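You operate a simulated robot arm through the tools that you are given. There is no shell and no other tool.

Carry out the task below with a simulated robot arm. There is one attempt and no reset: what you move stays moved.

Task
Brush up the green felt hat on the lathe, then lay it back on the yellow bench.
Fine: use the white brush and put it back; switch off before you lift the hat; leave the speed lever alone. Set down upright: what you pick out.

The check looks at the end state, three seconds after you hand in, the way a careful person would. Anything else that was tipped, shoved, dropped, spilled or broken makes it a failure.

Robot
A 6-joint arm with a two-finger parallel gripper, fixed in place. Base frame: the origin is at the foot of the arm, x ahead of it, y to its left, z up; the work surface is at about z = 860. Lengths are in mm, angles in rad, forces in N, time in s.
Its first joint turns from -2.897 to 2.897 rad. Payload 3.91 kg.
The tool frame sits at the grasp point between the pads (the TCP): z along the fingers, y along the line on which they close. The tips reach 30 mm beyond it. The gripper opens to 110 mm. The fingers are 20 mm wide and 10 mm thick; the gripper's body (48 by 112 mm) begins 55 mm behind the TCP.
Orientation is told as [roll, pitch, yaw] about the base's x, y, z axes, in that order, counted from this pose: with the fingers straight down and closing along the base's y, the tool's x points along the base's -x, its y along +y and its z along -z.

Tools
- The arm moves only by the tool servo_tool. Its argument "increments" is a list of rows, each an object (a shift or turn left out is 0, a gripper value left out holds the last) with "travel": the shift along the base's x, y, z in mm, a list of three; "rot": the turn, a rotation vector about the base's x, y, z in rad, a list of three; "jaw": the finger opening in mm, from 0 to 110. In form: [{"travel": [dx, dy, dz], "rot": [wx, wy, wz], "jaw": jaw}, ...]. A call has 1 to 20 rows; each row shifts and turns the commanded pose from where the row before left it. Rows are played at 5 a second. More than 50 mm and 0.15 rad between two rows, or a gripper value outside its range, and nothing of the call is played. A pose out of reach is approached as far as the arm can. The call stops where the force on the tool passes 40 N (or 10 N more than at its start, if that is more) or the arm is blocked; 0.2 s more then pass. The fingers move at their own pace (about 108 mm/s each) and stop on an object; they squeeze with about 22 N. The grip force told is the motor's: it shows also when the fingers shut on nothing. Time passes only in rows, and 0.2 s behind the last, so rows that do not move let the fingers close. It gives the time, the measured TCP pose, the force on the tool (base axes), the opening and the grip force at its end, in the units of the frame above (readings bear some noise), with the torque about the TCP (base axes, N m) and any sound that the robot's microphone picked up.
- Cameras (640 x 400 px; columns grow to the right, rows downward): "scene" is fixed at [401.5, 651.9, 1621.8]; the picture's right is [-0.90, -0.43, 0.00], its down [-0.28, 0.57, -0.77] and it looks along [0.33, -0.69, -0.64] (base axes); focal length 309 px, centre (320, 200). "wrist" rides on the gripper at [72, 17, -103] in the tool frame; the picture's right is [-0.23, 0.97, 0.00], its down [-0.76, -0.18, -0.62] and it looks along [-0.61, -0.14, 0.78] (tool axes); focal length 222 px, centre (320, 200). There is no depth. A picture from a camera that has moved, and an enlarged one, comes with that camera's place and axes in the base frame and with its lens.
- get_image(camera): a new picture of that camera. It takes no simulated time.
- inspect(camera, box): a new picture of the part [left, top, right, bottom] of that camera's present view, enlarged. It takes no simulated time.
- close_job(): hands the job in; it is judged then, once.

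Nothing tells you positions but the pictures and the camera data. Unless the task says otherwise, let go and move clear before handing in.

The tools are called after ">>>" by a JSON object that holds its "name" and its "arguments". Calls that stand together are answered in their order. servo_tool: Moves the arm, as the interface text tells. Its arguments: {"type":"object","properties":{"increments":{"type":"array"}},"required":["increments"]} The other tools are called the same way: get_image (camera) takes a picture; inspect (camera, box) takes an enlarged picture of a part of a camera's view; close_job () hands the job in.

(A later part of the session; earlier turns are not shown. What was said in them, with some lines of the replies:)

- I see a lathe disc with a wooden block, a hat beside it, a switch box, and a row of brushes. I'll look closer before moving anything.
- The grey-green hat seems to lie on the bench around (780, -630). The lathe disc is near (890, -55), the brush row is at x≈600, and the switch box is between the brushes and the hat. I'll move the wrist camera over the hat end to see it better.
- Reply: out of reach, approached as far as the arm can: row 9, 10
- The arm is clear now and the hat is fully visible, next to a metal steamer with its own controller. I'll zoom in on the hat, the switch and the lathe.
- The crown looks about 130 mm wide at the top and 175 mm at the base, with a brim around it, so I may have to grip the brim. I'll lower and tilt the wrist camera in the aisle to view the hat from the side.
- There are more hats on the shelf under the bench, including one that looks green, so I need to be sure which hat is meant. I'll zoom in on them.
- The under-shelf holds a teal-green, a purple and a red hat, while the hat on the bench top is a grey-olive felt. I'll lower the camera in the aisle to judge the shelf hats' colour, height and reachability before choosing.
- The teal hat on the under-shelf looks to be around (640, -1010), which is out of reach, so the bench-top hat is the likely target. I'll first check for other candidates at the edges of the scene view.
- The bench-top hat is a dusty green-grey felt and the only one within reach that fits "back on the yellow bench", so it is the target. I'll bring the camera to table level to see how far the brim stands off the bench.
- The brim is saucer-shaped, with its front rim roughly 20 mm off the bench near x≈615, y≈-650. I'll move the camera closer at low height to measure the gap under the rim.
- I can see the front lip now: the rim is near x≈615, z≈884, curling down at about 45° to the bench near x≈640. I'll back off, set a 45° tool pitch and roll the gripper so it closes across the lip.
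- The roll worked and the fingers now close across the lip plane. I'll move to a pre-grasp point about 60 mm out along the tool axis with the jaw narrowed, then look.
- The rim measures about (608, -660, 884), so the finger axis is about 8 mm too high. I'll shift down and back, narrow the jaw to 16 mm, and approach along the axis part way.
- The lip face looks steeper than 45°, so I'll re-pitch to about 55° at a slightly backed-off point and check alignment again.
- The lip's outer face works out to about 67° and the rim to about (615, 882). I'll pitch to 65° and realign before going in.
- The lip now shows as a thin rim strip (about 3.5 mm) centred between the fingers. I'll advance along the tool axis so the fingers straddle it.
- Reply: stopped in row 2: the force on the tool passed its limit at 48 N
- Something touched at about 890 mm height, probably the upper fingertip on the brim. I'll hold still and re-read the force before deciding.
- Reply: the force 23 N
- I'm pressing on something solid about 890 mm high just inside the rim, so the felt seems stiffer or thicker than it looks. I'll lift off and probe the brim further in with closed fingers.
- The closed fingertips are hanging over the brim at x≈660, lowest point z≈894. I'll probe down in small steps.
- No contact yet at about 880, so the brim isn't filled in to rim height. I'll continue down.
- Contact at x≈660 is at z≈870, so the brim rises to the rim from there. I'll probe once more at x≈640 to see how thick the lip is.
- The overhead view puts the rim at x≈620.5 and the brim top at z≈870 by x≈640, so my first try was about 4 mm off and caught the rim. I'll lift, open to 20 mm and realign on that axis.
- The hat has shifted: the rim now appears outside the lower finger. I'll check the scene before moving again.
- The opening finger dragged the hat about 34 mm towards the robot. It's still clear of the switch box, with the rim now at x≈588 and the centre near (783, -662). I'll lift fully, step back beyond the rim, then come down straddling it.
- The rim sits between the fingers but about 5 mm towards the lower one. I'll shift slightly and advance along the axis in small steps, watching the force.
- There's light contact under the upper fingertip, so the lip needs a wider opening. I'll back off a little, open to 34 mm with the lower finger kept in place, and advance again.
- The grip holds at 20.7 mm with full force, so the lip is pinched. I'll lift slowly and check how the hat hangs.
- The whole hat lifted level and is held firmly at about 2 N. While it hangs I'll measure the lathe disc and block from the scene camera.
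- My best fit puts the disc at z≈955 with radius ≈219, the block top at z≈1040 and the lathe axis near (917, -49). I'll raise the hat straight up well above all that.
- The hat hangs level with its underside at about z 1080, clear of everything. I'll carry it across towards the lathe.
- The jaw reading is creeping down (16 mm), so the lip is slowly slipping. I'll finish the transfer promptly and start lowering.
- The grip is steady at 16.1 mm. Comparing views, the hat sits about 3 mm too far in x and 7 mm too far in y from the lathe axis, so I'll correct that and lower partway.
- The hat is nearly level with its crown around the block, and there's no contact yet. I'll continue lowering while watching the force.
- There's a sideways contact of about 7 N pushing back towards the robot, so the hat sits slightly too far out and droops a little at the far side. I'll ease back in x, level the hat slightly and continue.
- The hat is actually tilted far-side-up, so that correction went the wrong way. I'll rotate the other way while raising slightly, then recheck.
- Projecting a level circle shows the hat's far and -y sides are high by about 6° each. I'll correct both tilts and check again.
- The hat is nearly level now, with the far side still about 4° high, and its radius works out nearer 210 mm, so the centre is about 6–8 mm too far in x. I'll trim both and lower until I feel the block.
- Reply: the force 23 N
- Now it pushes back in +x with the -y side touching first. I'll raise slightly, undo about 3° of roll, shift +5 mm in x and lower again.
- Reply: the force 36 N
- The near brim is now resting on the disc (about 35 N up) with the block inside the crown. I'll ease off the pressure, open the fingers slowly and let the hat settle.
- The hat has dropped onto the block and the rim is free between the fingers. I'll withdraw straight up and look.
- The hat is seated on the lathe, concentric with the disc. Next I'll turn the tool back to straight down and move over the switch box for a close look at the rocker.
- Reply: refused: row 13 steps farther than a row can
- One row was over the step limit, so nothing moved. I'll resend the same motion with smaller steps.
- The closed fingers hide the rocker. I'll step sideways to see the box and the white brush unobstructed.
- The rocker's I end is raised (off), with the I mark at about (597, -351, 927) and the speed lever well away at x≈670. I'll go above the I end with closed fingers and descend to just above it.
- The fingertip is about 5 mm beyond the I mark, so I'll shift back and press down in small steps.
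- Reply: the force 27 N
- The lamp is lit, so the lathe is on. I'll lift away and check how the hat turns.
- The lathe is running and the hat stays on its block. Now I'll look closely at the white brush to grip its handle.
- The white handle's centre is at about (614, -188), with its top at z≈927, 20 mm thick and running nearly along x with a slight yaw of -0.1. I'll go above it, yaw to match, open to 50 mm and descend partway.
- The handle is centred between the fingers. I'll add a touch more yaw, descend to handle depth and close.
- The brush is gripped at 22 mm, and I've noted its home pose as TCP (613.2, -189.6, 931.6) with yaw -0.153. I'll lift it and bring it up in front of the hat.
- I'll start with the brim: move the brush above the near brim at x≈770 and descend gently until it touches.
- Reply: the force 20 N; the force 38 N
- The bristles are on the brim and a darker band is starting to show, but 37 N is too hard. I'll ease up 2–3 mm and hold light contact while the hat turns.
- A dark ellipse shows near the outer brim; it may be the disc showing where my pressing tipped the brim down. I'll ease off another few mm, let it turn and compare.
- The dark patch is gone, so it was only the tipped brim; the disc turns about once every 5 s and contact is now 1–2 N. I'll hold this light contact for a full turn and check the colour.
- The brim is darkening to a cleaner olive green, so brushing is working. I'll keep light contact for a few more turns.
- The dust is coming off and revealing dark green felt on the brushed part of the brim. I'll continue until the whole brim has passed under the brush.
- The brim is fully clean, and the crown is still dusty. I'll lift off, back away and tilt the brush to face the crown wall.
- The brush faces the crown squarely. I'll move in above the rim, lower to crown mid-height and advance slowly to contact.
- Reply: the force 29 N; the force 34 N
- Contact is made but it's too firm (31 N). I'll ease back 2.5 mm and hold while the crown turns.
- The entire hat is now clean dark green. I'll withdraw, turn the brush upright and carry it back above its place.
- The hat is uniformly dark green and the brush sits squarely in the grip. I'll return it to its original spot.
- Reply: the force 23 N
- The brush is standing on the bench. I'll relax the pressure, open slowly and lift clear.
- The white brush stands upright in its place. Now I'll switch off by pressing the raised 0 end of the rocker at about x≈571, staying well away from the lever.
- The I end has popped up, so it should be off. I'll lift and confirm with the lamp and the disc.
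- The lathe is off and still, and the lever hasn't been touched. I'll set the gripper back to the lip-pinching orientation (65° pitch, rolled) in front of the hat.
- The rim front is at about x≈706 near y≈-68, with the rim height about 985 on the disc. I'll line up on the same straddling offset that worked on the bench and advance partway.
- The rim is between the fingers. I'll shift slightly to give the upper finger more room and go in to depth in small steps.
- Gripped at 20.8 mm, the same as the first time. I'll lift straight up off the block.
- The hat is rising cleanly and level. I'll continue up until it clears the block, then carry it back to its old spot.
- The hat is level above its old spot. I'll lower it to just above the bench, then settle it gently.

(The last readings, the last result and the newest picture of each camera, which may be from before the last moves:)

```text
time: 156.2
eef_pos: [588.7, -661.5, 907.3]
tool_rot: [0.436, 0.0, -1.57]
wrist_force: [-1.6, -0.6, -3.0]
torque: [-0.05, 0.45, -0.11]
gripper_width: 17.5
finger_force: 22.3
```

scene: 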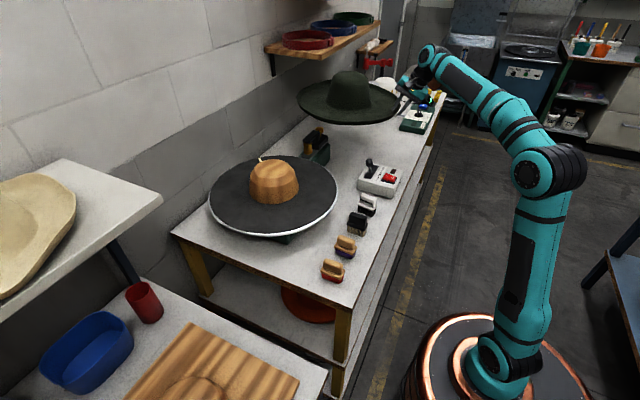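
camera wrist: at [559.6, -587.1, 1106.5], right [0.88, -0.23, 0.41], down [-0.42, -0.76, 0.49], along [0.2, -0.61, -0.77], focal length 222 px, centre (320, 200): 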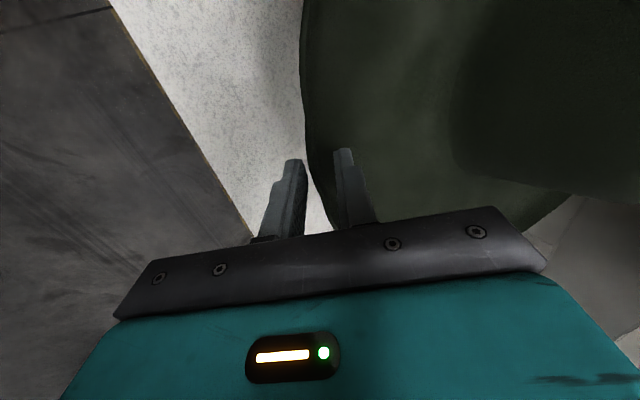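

>>> {"name": "inspect", "arguments": {"camera": "scene", "box": [290, 80, 450, 190]}}

>>> {"name": "inspect", "arguments": {"camera": "wrist", "box": [220, 80, 420, 210]}}

```text
3.64 times, centred on (370, 135) of scene
camera zoom: at [401.5, 651.9, 1621.8], right [-0.9, -0.43, 0.0], down [-0.28, 0.57, -0.77], along [0.33, -0.69, -0.64], focal length 1124 px, centre (138, 436)
```

zoom: 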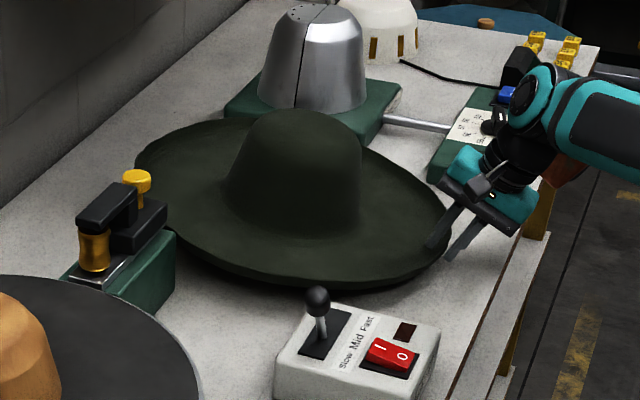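

```text
3.08 times, centred on (320, 145) of wrist
camera zoom: at [559.9, -588.5, 1007.4], right [0.88, -0.23, 0.41], down [-0.42, -0.76, 0.49], along [0.2, -0.61, -0.77], focal length 684 px, centre (320, 369)
```

zoom: 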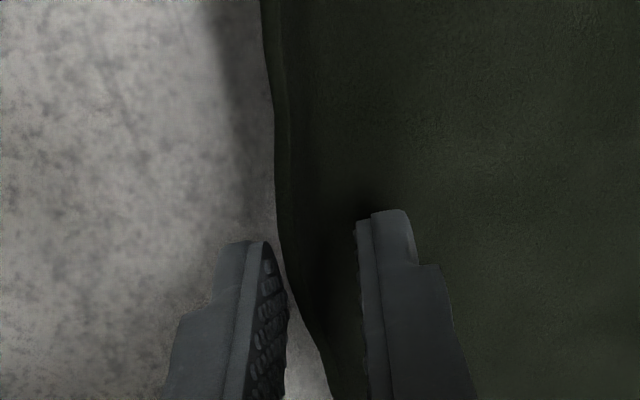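

The far +y brim edge is close to the trimmer box (a small twist torque shows), so I'll raise a touch, nudge the hat 7 mm away from it and then settle.

>>> {"name": "servo_tool", "arguments": {"increments": [{"travel": [0, 0, 6]}, {"travel": [-3, -4, 0]}, {"travel": [-2, -4, 0]}, {"travel": [0, 0, 0]}]}}

>>> {"name": "servo_tool", "arguments": {"increments": [{"travel": [0, 0, -5]}, {"travel": [0, 0, -3]}, {"travel": [0, 0, 0]}]}}

>>> {"name": "servo_tool", "arguments": {"increments": [{"travel": [0, 0, -3]}, {"travel": [0, 0, 0]}]}}

>>> {"name": "inspect", "arguments": {"camera": "scene", "box": [300, 100, 430, 170]}}

```text
time: 157.2
eef_pos: [584.3, -670.0, 912.7]
tool_rot: [0.436, 0.0, -1.57]
wrist_force: [0.2, 0.5, -1.6]
torque: [0.0, 0.38, 0.0]
gripper_width: 17.6
finger_force: 22.0
```

```text
time: 158.0
eef_pos: [584.1, -669.0, 904.9]
tool_rot: [0.436, 0.002, -1.571]
wrist_force: [-0.6, 1.4, -1.8]
torque: [0.01, 0.35, 0.03]
gripper_width: 17.2
finger_force: 22.0
```

```text
time: 158.6
eef_pos: [585.9, -670.2, 900.9]
tool_rot: [0.436, -0.001, -1.572]
wrist_force: [-0.1, 0.2, -2.9]
torque: [0.01, 0.36, 0.0]
gripper_width: 17.2
finger_force: 22.4
```

```text
4.92 times, centred on (365, 135) of scene
camera zoom: at [401.5, 651.9, 1621.8], right [-0.9, -0.43, 0.0], down [-0.28, 0.57, -0.77], along [0.33, -0.69, -0.64], focal length 1522 px, centre (98, 520)
```

zoom: 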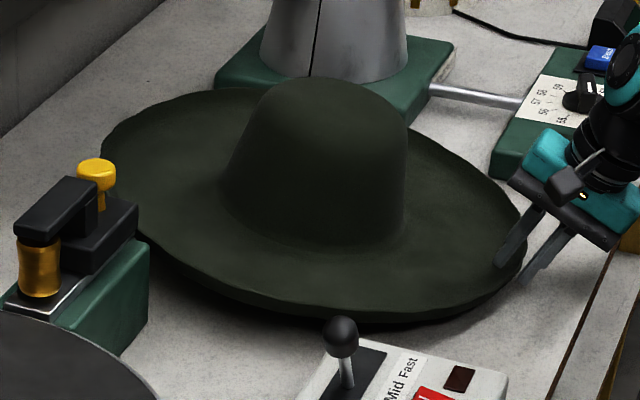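

The twist is gone, but the hat now tilts with its far side slightly up. I'll level it by pitching the tool a little before the final settle.

>>> {"name": "servo_tool", "arguments": {"increments": [{"travel": [0, 0, 2], "rot": [0, 0.04, 0]}, {"travel": [0, 0, 0], "rot": [0, 0.04, 0]}, {"travel": [0, 0, 0]}]}}

>>> {"name": "inspect", "arguments": {"camera": "scene", "box": [300, 100, 430, 170]}}

```text
time: 159.4
eef_pos: [584.0, -669.9, 902.8]
tool_rot: [0.357, 0.0, -1.571]
wrist_force: [0.2, -0.2, -1.4]
torque: [-0.02, 0.35, -0.04]
gripper_width: 17.0
finger_force: 22.2
```

```text
4.92 times, centred on (365, 135) of scene
camera zoom: at [401.5, 651.9, 1621.8], right [-0.9, -0.43, 0.0], down [-0.28, 0.57, -0.77], along [0.33, -0.69, -0.64], focal length 1522 px, centre (98, 520)
```

zoom: 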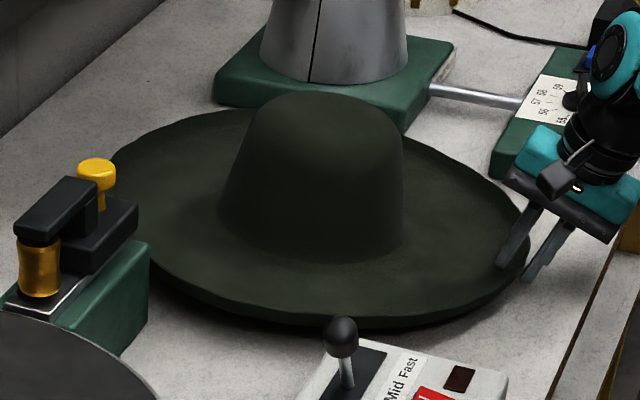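

>>> {"name": "servo_tool", "arguments": {"increments": [{"travel": [0, 0, -2]}, {"travel": [0, 0, -2]}, {"travel": [0, 0, 0]}]}}

>>> {"name": "servo_tool", "arguments": {"increments": [{"travel": [0, 0, -2]}, {"travel": [0, 0, 0]}]}}

>>> {"name": "servo_tool", "arguments": {"increments": [{"travel": [0, 0, -2]}, {"travel": [0, 0, 0]}]}}

```text
time: 160.2
eef_pos: [583.7, -668.4, 900.0]
tool_rot: [0.355, -0.001, -1.57]
wrist_force: [-0.1, 0.4, -1.0]
torque: [0.0, 0.38, 0.0]
gripper_width: 16.7
finger_force: 21.4
```

```text
time: 160.8
eef_pos: [583.2, -668.7, 898.2]
tool_rot: [0.355, -0.001, -1.571]
wrist_force: [1.2, 0.3, -2.3]
torque: [0.03, 0.37, -0.02]
gripper_width: 16.6
finger_force: 21.9
```

```text
time: 161.4
eef_pos: [584.6, -669.4, 895.5]
tool_rot: [0.356, -0.001, -1.572]
wrist_force: [-1.7, 0.6, 2.4]
torque: [-0.35, 0.34, -0.09]
gripper_width: 16.2
finger_force: 22.0
```

The hat has touched the bench. I'll open slowly and let it settle.

>>> {"name": "servo_tool", "arguments": {"increments": [{"travel": [0, 0, 0], "jaw": 20}, {"travel": [0, 0, 0], "jaw": 25}, {"travel": [0, 0, 0], "jaw": 30}, {"travel": [0, 0, 0], "jaw": 32}, {"travel": [0, 0, 0]}]}}

>>> {"name": "inspect", "arguments": {"camera": "scene", "box": [300, 100, 430, 170]}}

>>> {"name": "inspect", "arguments": {"camera": "wrist", "box": [220, 80, 420, 210]}}

```text
time: 162.6
eef_pos: [584.2, -669.0, 896.2]
tool_rot: [0.359, -0.002, -1.572]
wrist_force: [11.1, -4.3, 18.1]
torque: [-0.14, -0.2, 0.02]
gripper_width: 25.6
finger_force: 0.1
```

```text
4.92 times, centred on (365, 135) of scene
camera zoom: at [401.5, 651.9, 1621.8], right [-0.9, -0.43, 0.0], down [-0.28, 0.57, -0.77], along [0.33, -0.69, -0.64], focal length 1522 px, centre (98, 520)
```

zoom: 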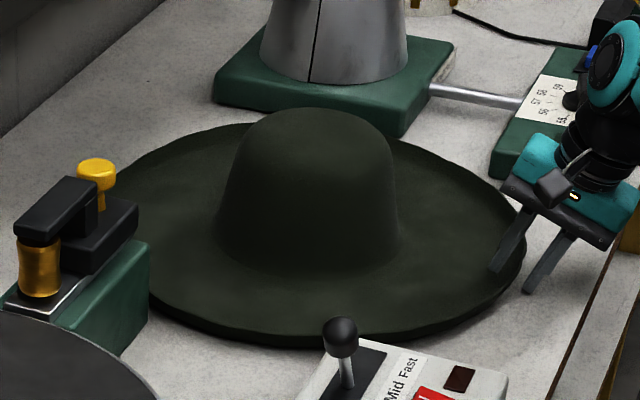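

```text
3.08 times, centred on (320, 145) of wrist
camera zoom: at [564.0, -596.2, 998.8], right [0.91, -0.23, 0.34], down [-0.38, -0.76, 0.52], along [0.14, -0.61, -0.78], focal length 684 px, centre (320, 369)
```

zoom: 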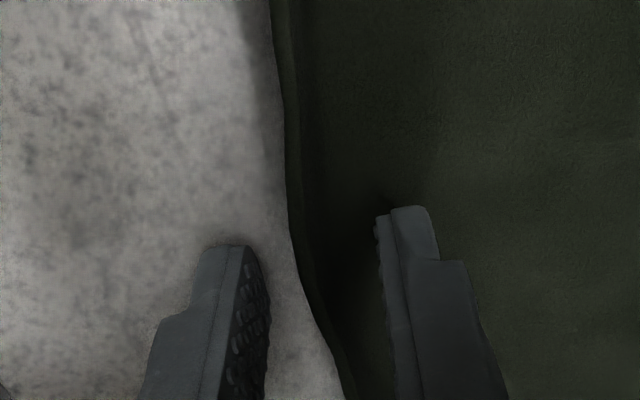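

The hat has settled flat on the bench. I'll back out along the finger axis, gently at first.

>>> {"name": "servo_tool", "arguments": {"increments": [{"travel": [-0.7, 0, 2]}, {"travel": [-1, 0, 3]}, {"travel": [-1.8, 0, 5]}, {"travel": [-3.5, 0, 10]}, {"travel": [-3.5, 0, 10]}, {"travel": [-7, 0, 20]}, {"travel": [-10, 0, 30]}, {"travel": [-20, 0, 30]}, {"travel": [-40, 0, 20]}, {"travel": [-40, 0, 20]}, {"travel": [-40, 20, 10]}]}}

>>> {"name": "get_image", "arguments": {"camera": "scene"}}

>>> {"name": "inspect", "arguments": {"camera": "scene", "box": [290, 90, 430, 190]}}

>>> {"name": "get_image", "arguments": {"camera": "wrist"}}

```text
time: 165.0
eef_pos: [414.8, -650.8, 1053.1]
tool_rot: [0.356, 0.001, -1.571]
wrist_force: [0.2, 0.2, -1.4]
torque: [0.06, 0.01, 0.01]
gripper_width: 32.1
finger_force: 0.1
```

```text
taken
```

scene: 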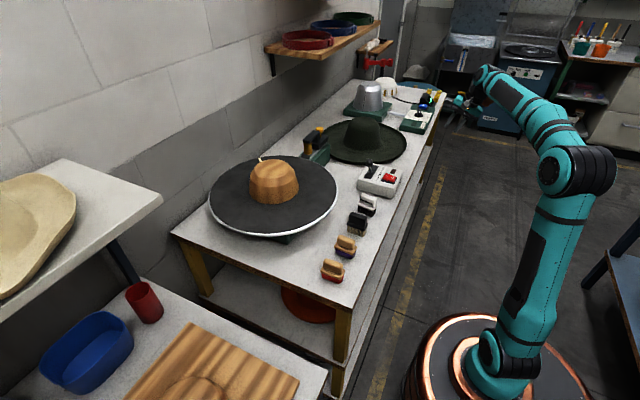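

```text
4.00 times, centred on (360, 140) of scene
camera zoom: at [401.5, 651.9, 1621.8], right [-0.9, -0.43, 0.0], down [-0.28, 0.57, -0.77], along [0.33, -0.69, -0.64], focal length 1237 px, centre (160, 440)
```

zoom: 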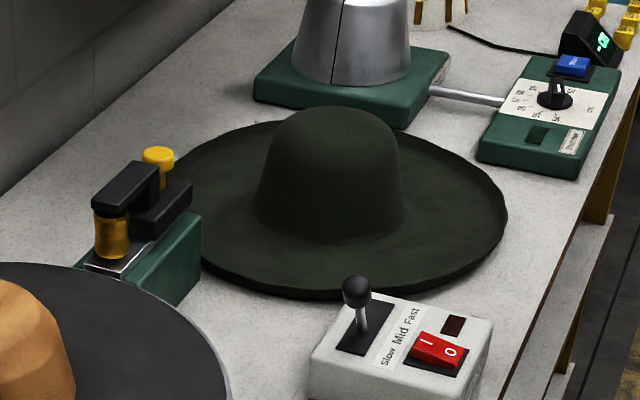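

```text
taken
camera wrist: at [393.8, -577.9, 1155.2], right [0.91, -0.23, 0.34], down [-0.38, -0.76, 0.52], along [0.14, -0.61, -0.78], focal length 222 px, centre (320, 200)
```

wrist: 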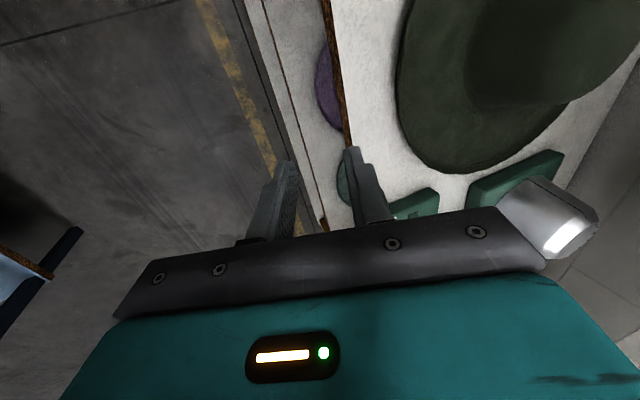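

The green hat lies clean, upright and flat on the yellow bench. The white brush is back in its place, the lathe is off with its lever untouched, the other items look unmoved, and the arm is clear. I'll hand in.

>>> {"name": "close_job", "arguments": {}}

```text
The job is handed in.
```

The green felt hat has been brushed clean on the lathe. It now lies upright and flat on the yellow bench, close to where it started. I've handed the job in; no result has come back yet.

- **Which hat:** I took the dusty grey-green hat on the bench top as the one you meant. Brushing showed it to be dark green. There is also a teal-green hat on the shelf under the bench, but it was out of reach.
- **Brushing:** I used the white brush on the brim and the crown wall, and the hat looked evenly dark green all over afterwards. Two early touches with the brush were firm, about 30–37 N, before I eased off. I saw no mark from them.
- **White brush:** it is standing upright in its original place, to within a few millimetres.
- **Lathe:** I switched it off and saw the disc had stopped before lifting the hat. I did not touch the speed lever.
- **Slips along the way:** on my first try at gripping the hat I dragged it about 34 mm along the bench. While setting it down, its brim may have lightly touched the green box with the brass handle beside the lathe. That box looks unmoved in the last picture.

Everything else looks as it was, and the arm is clear of the bench.
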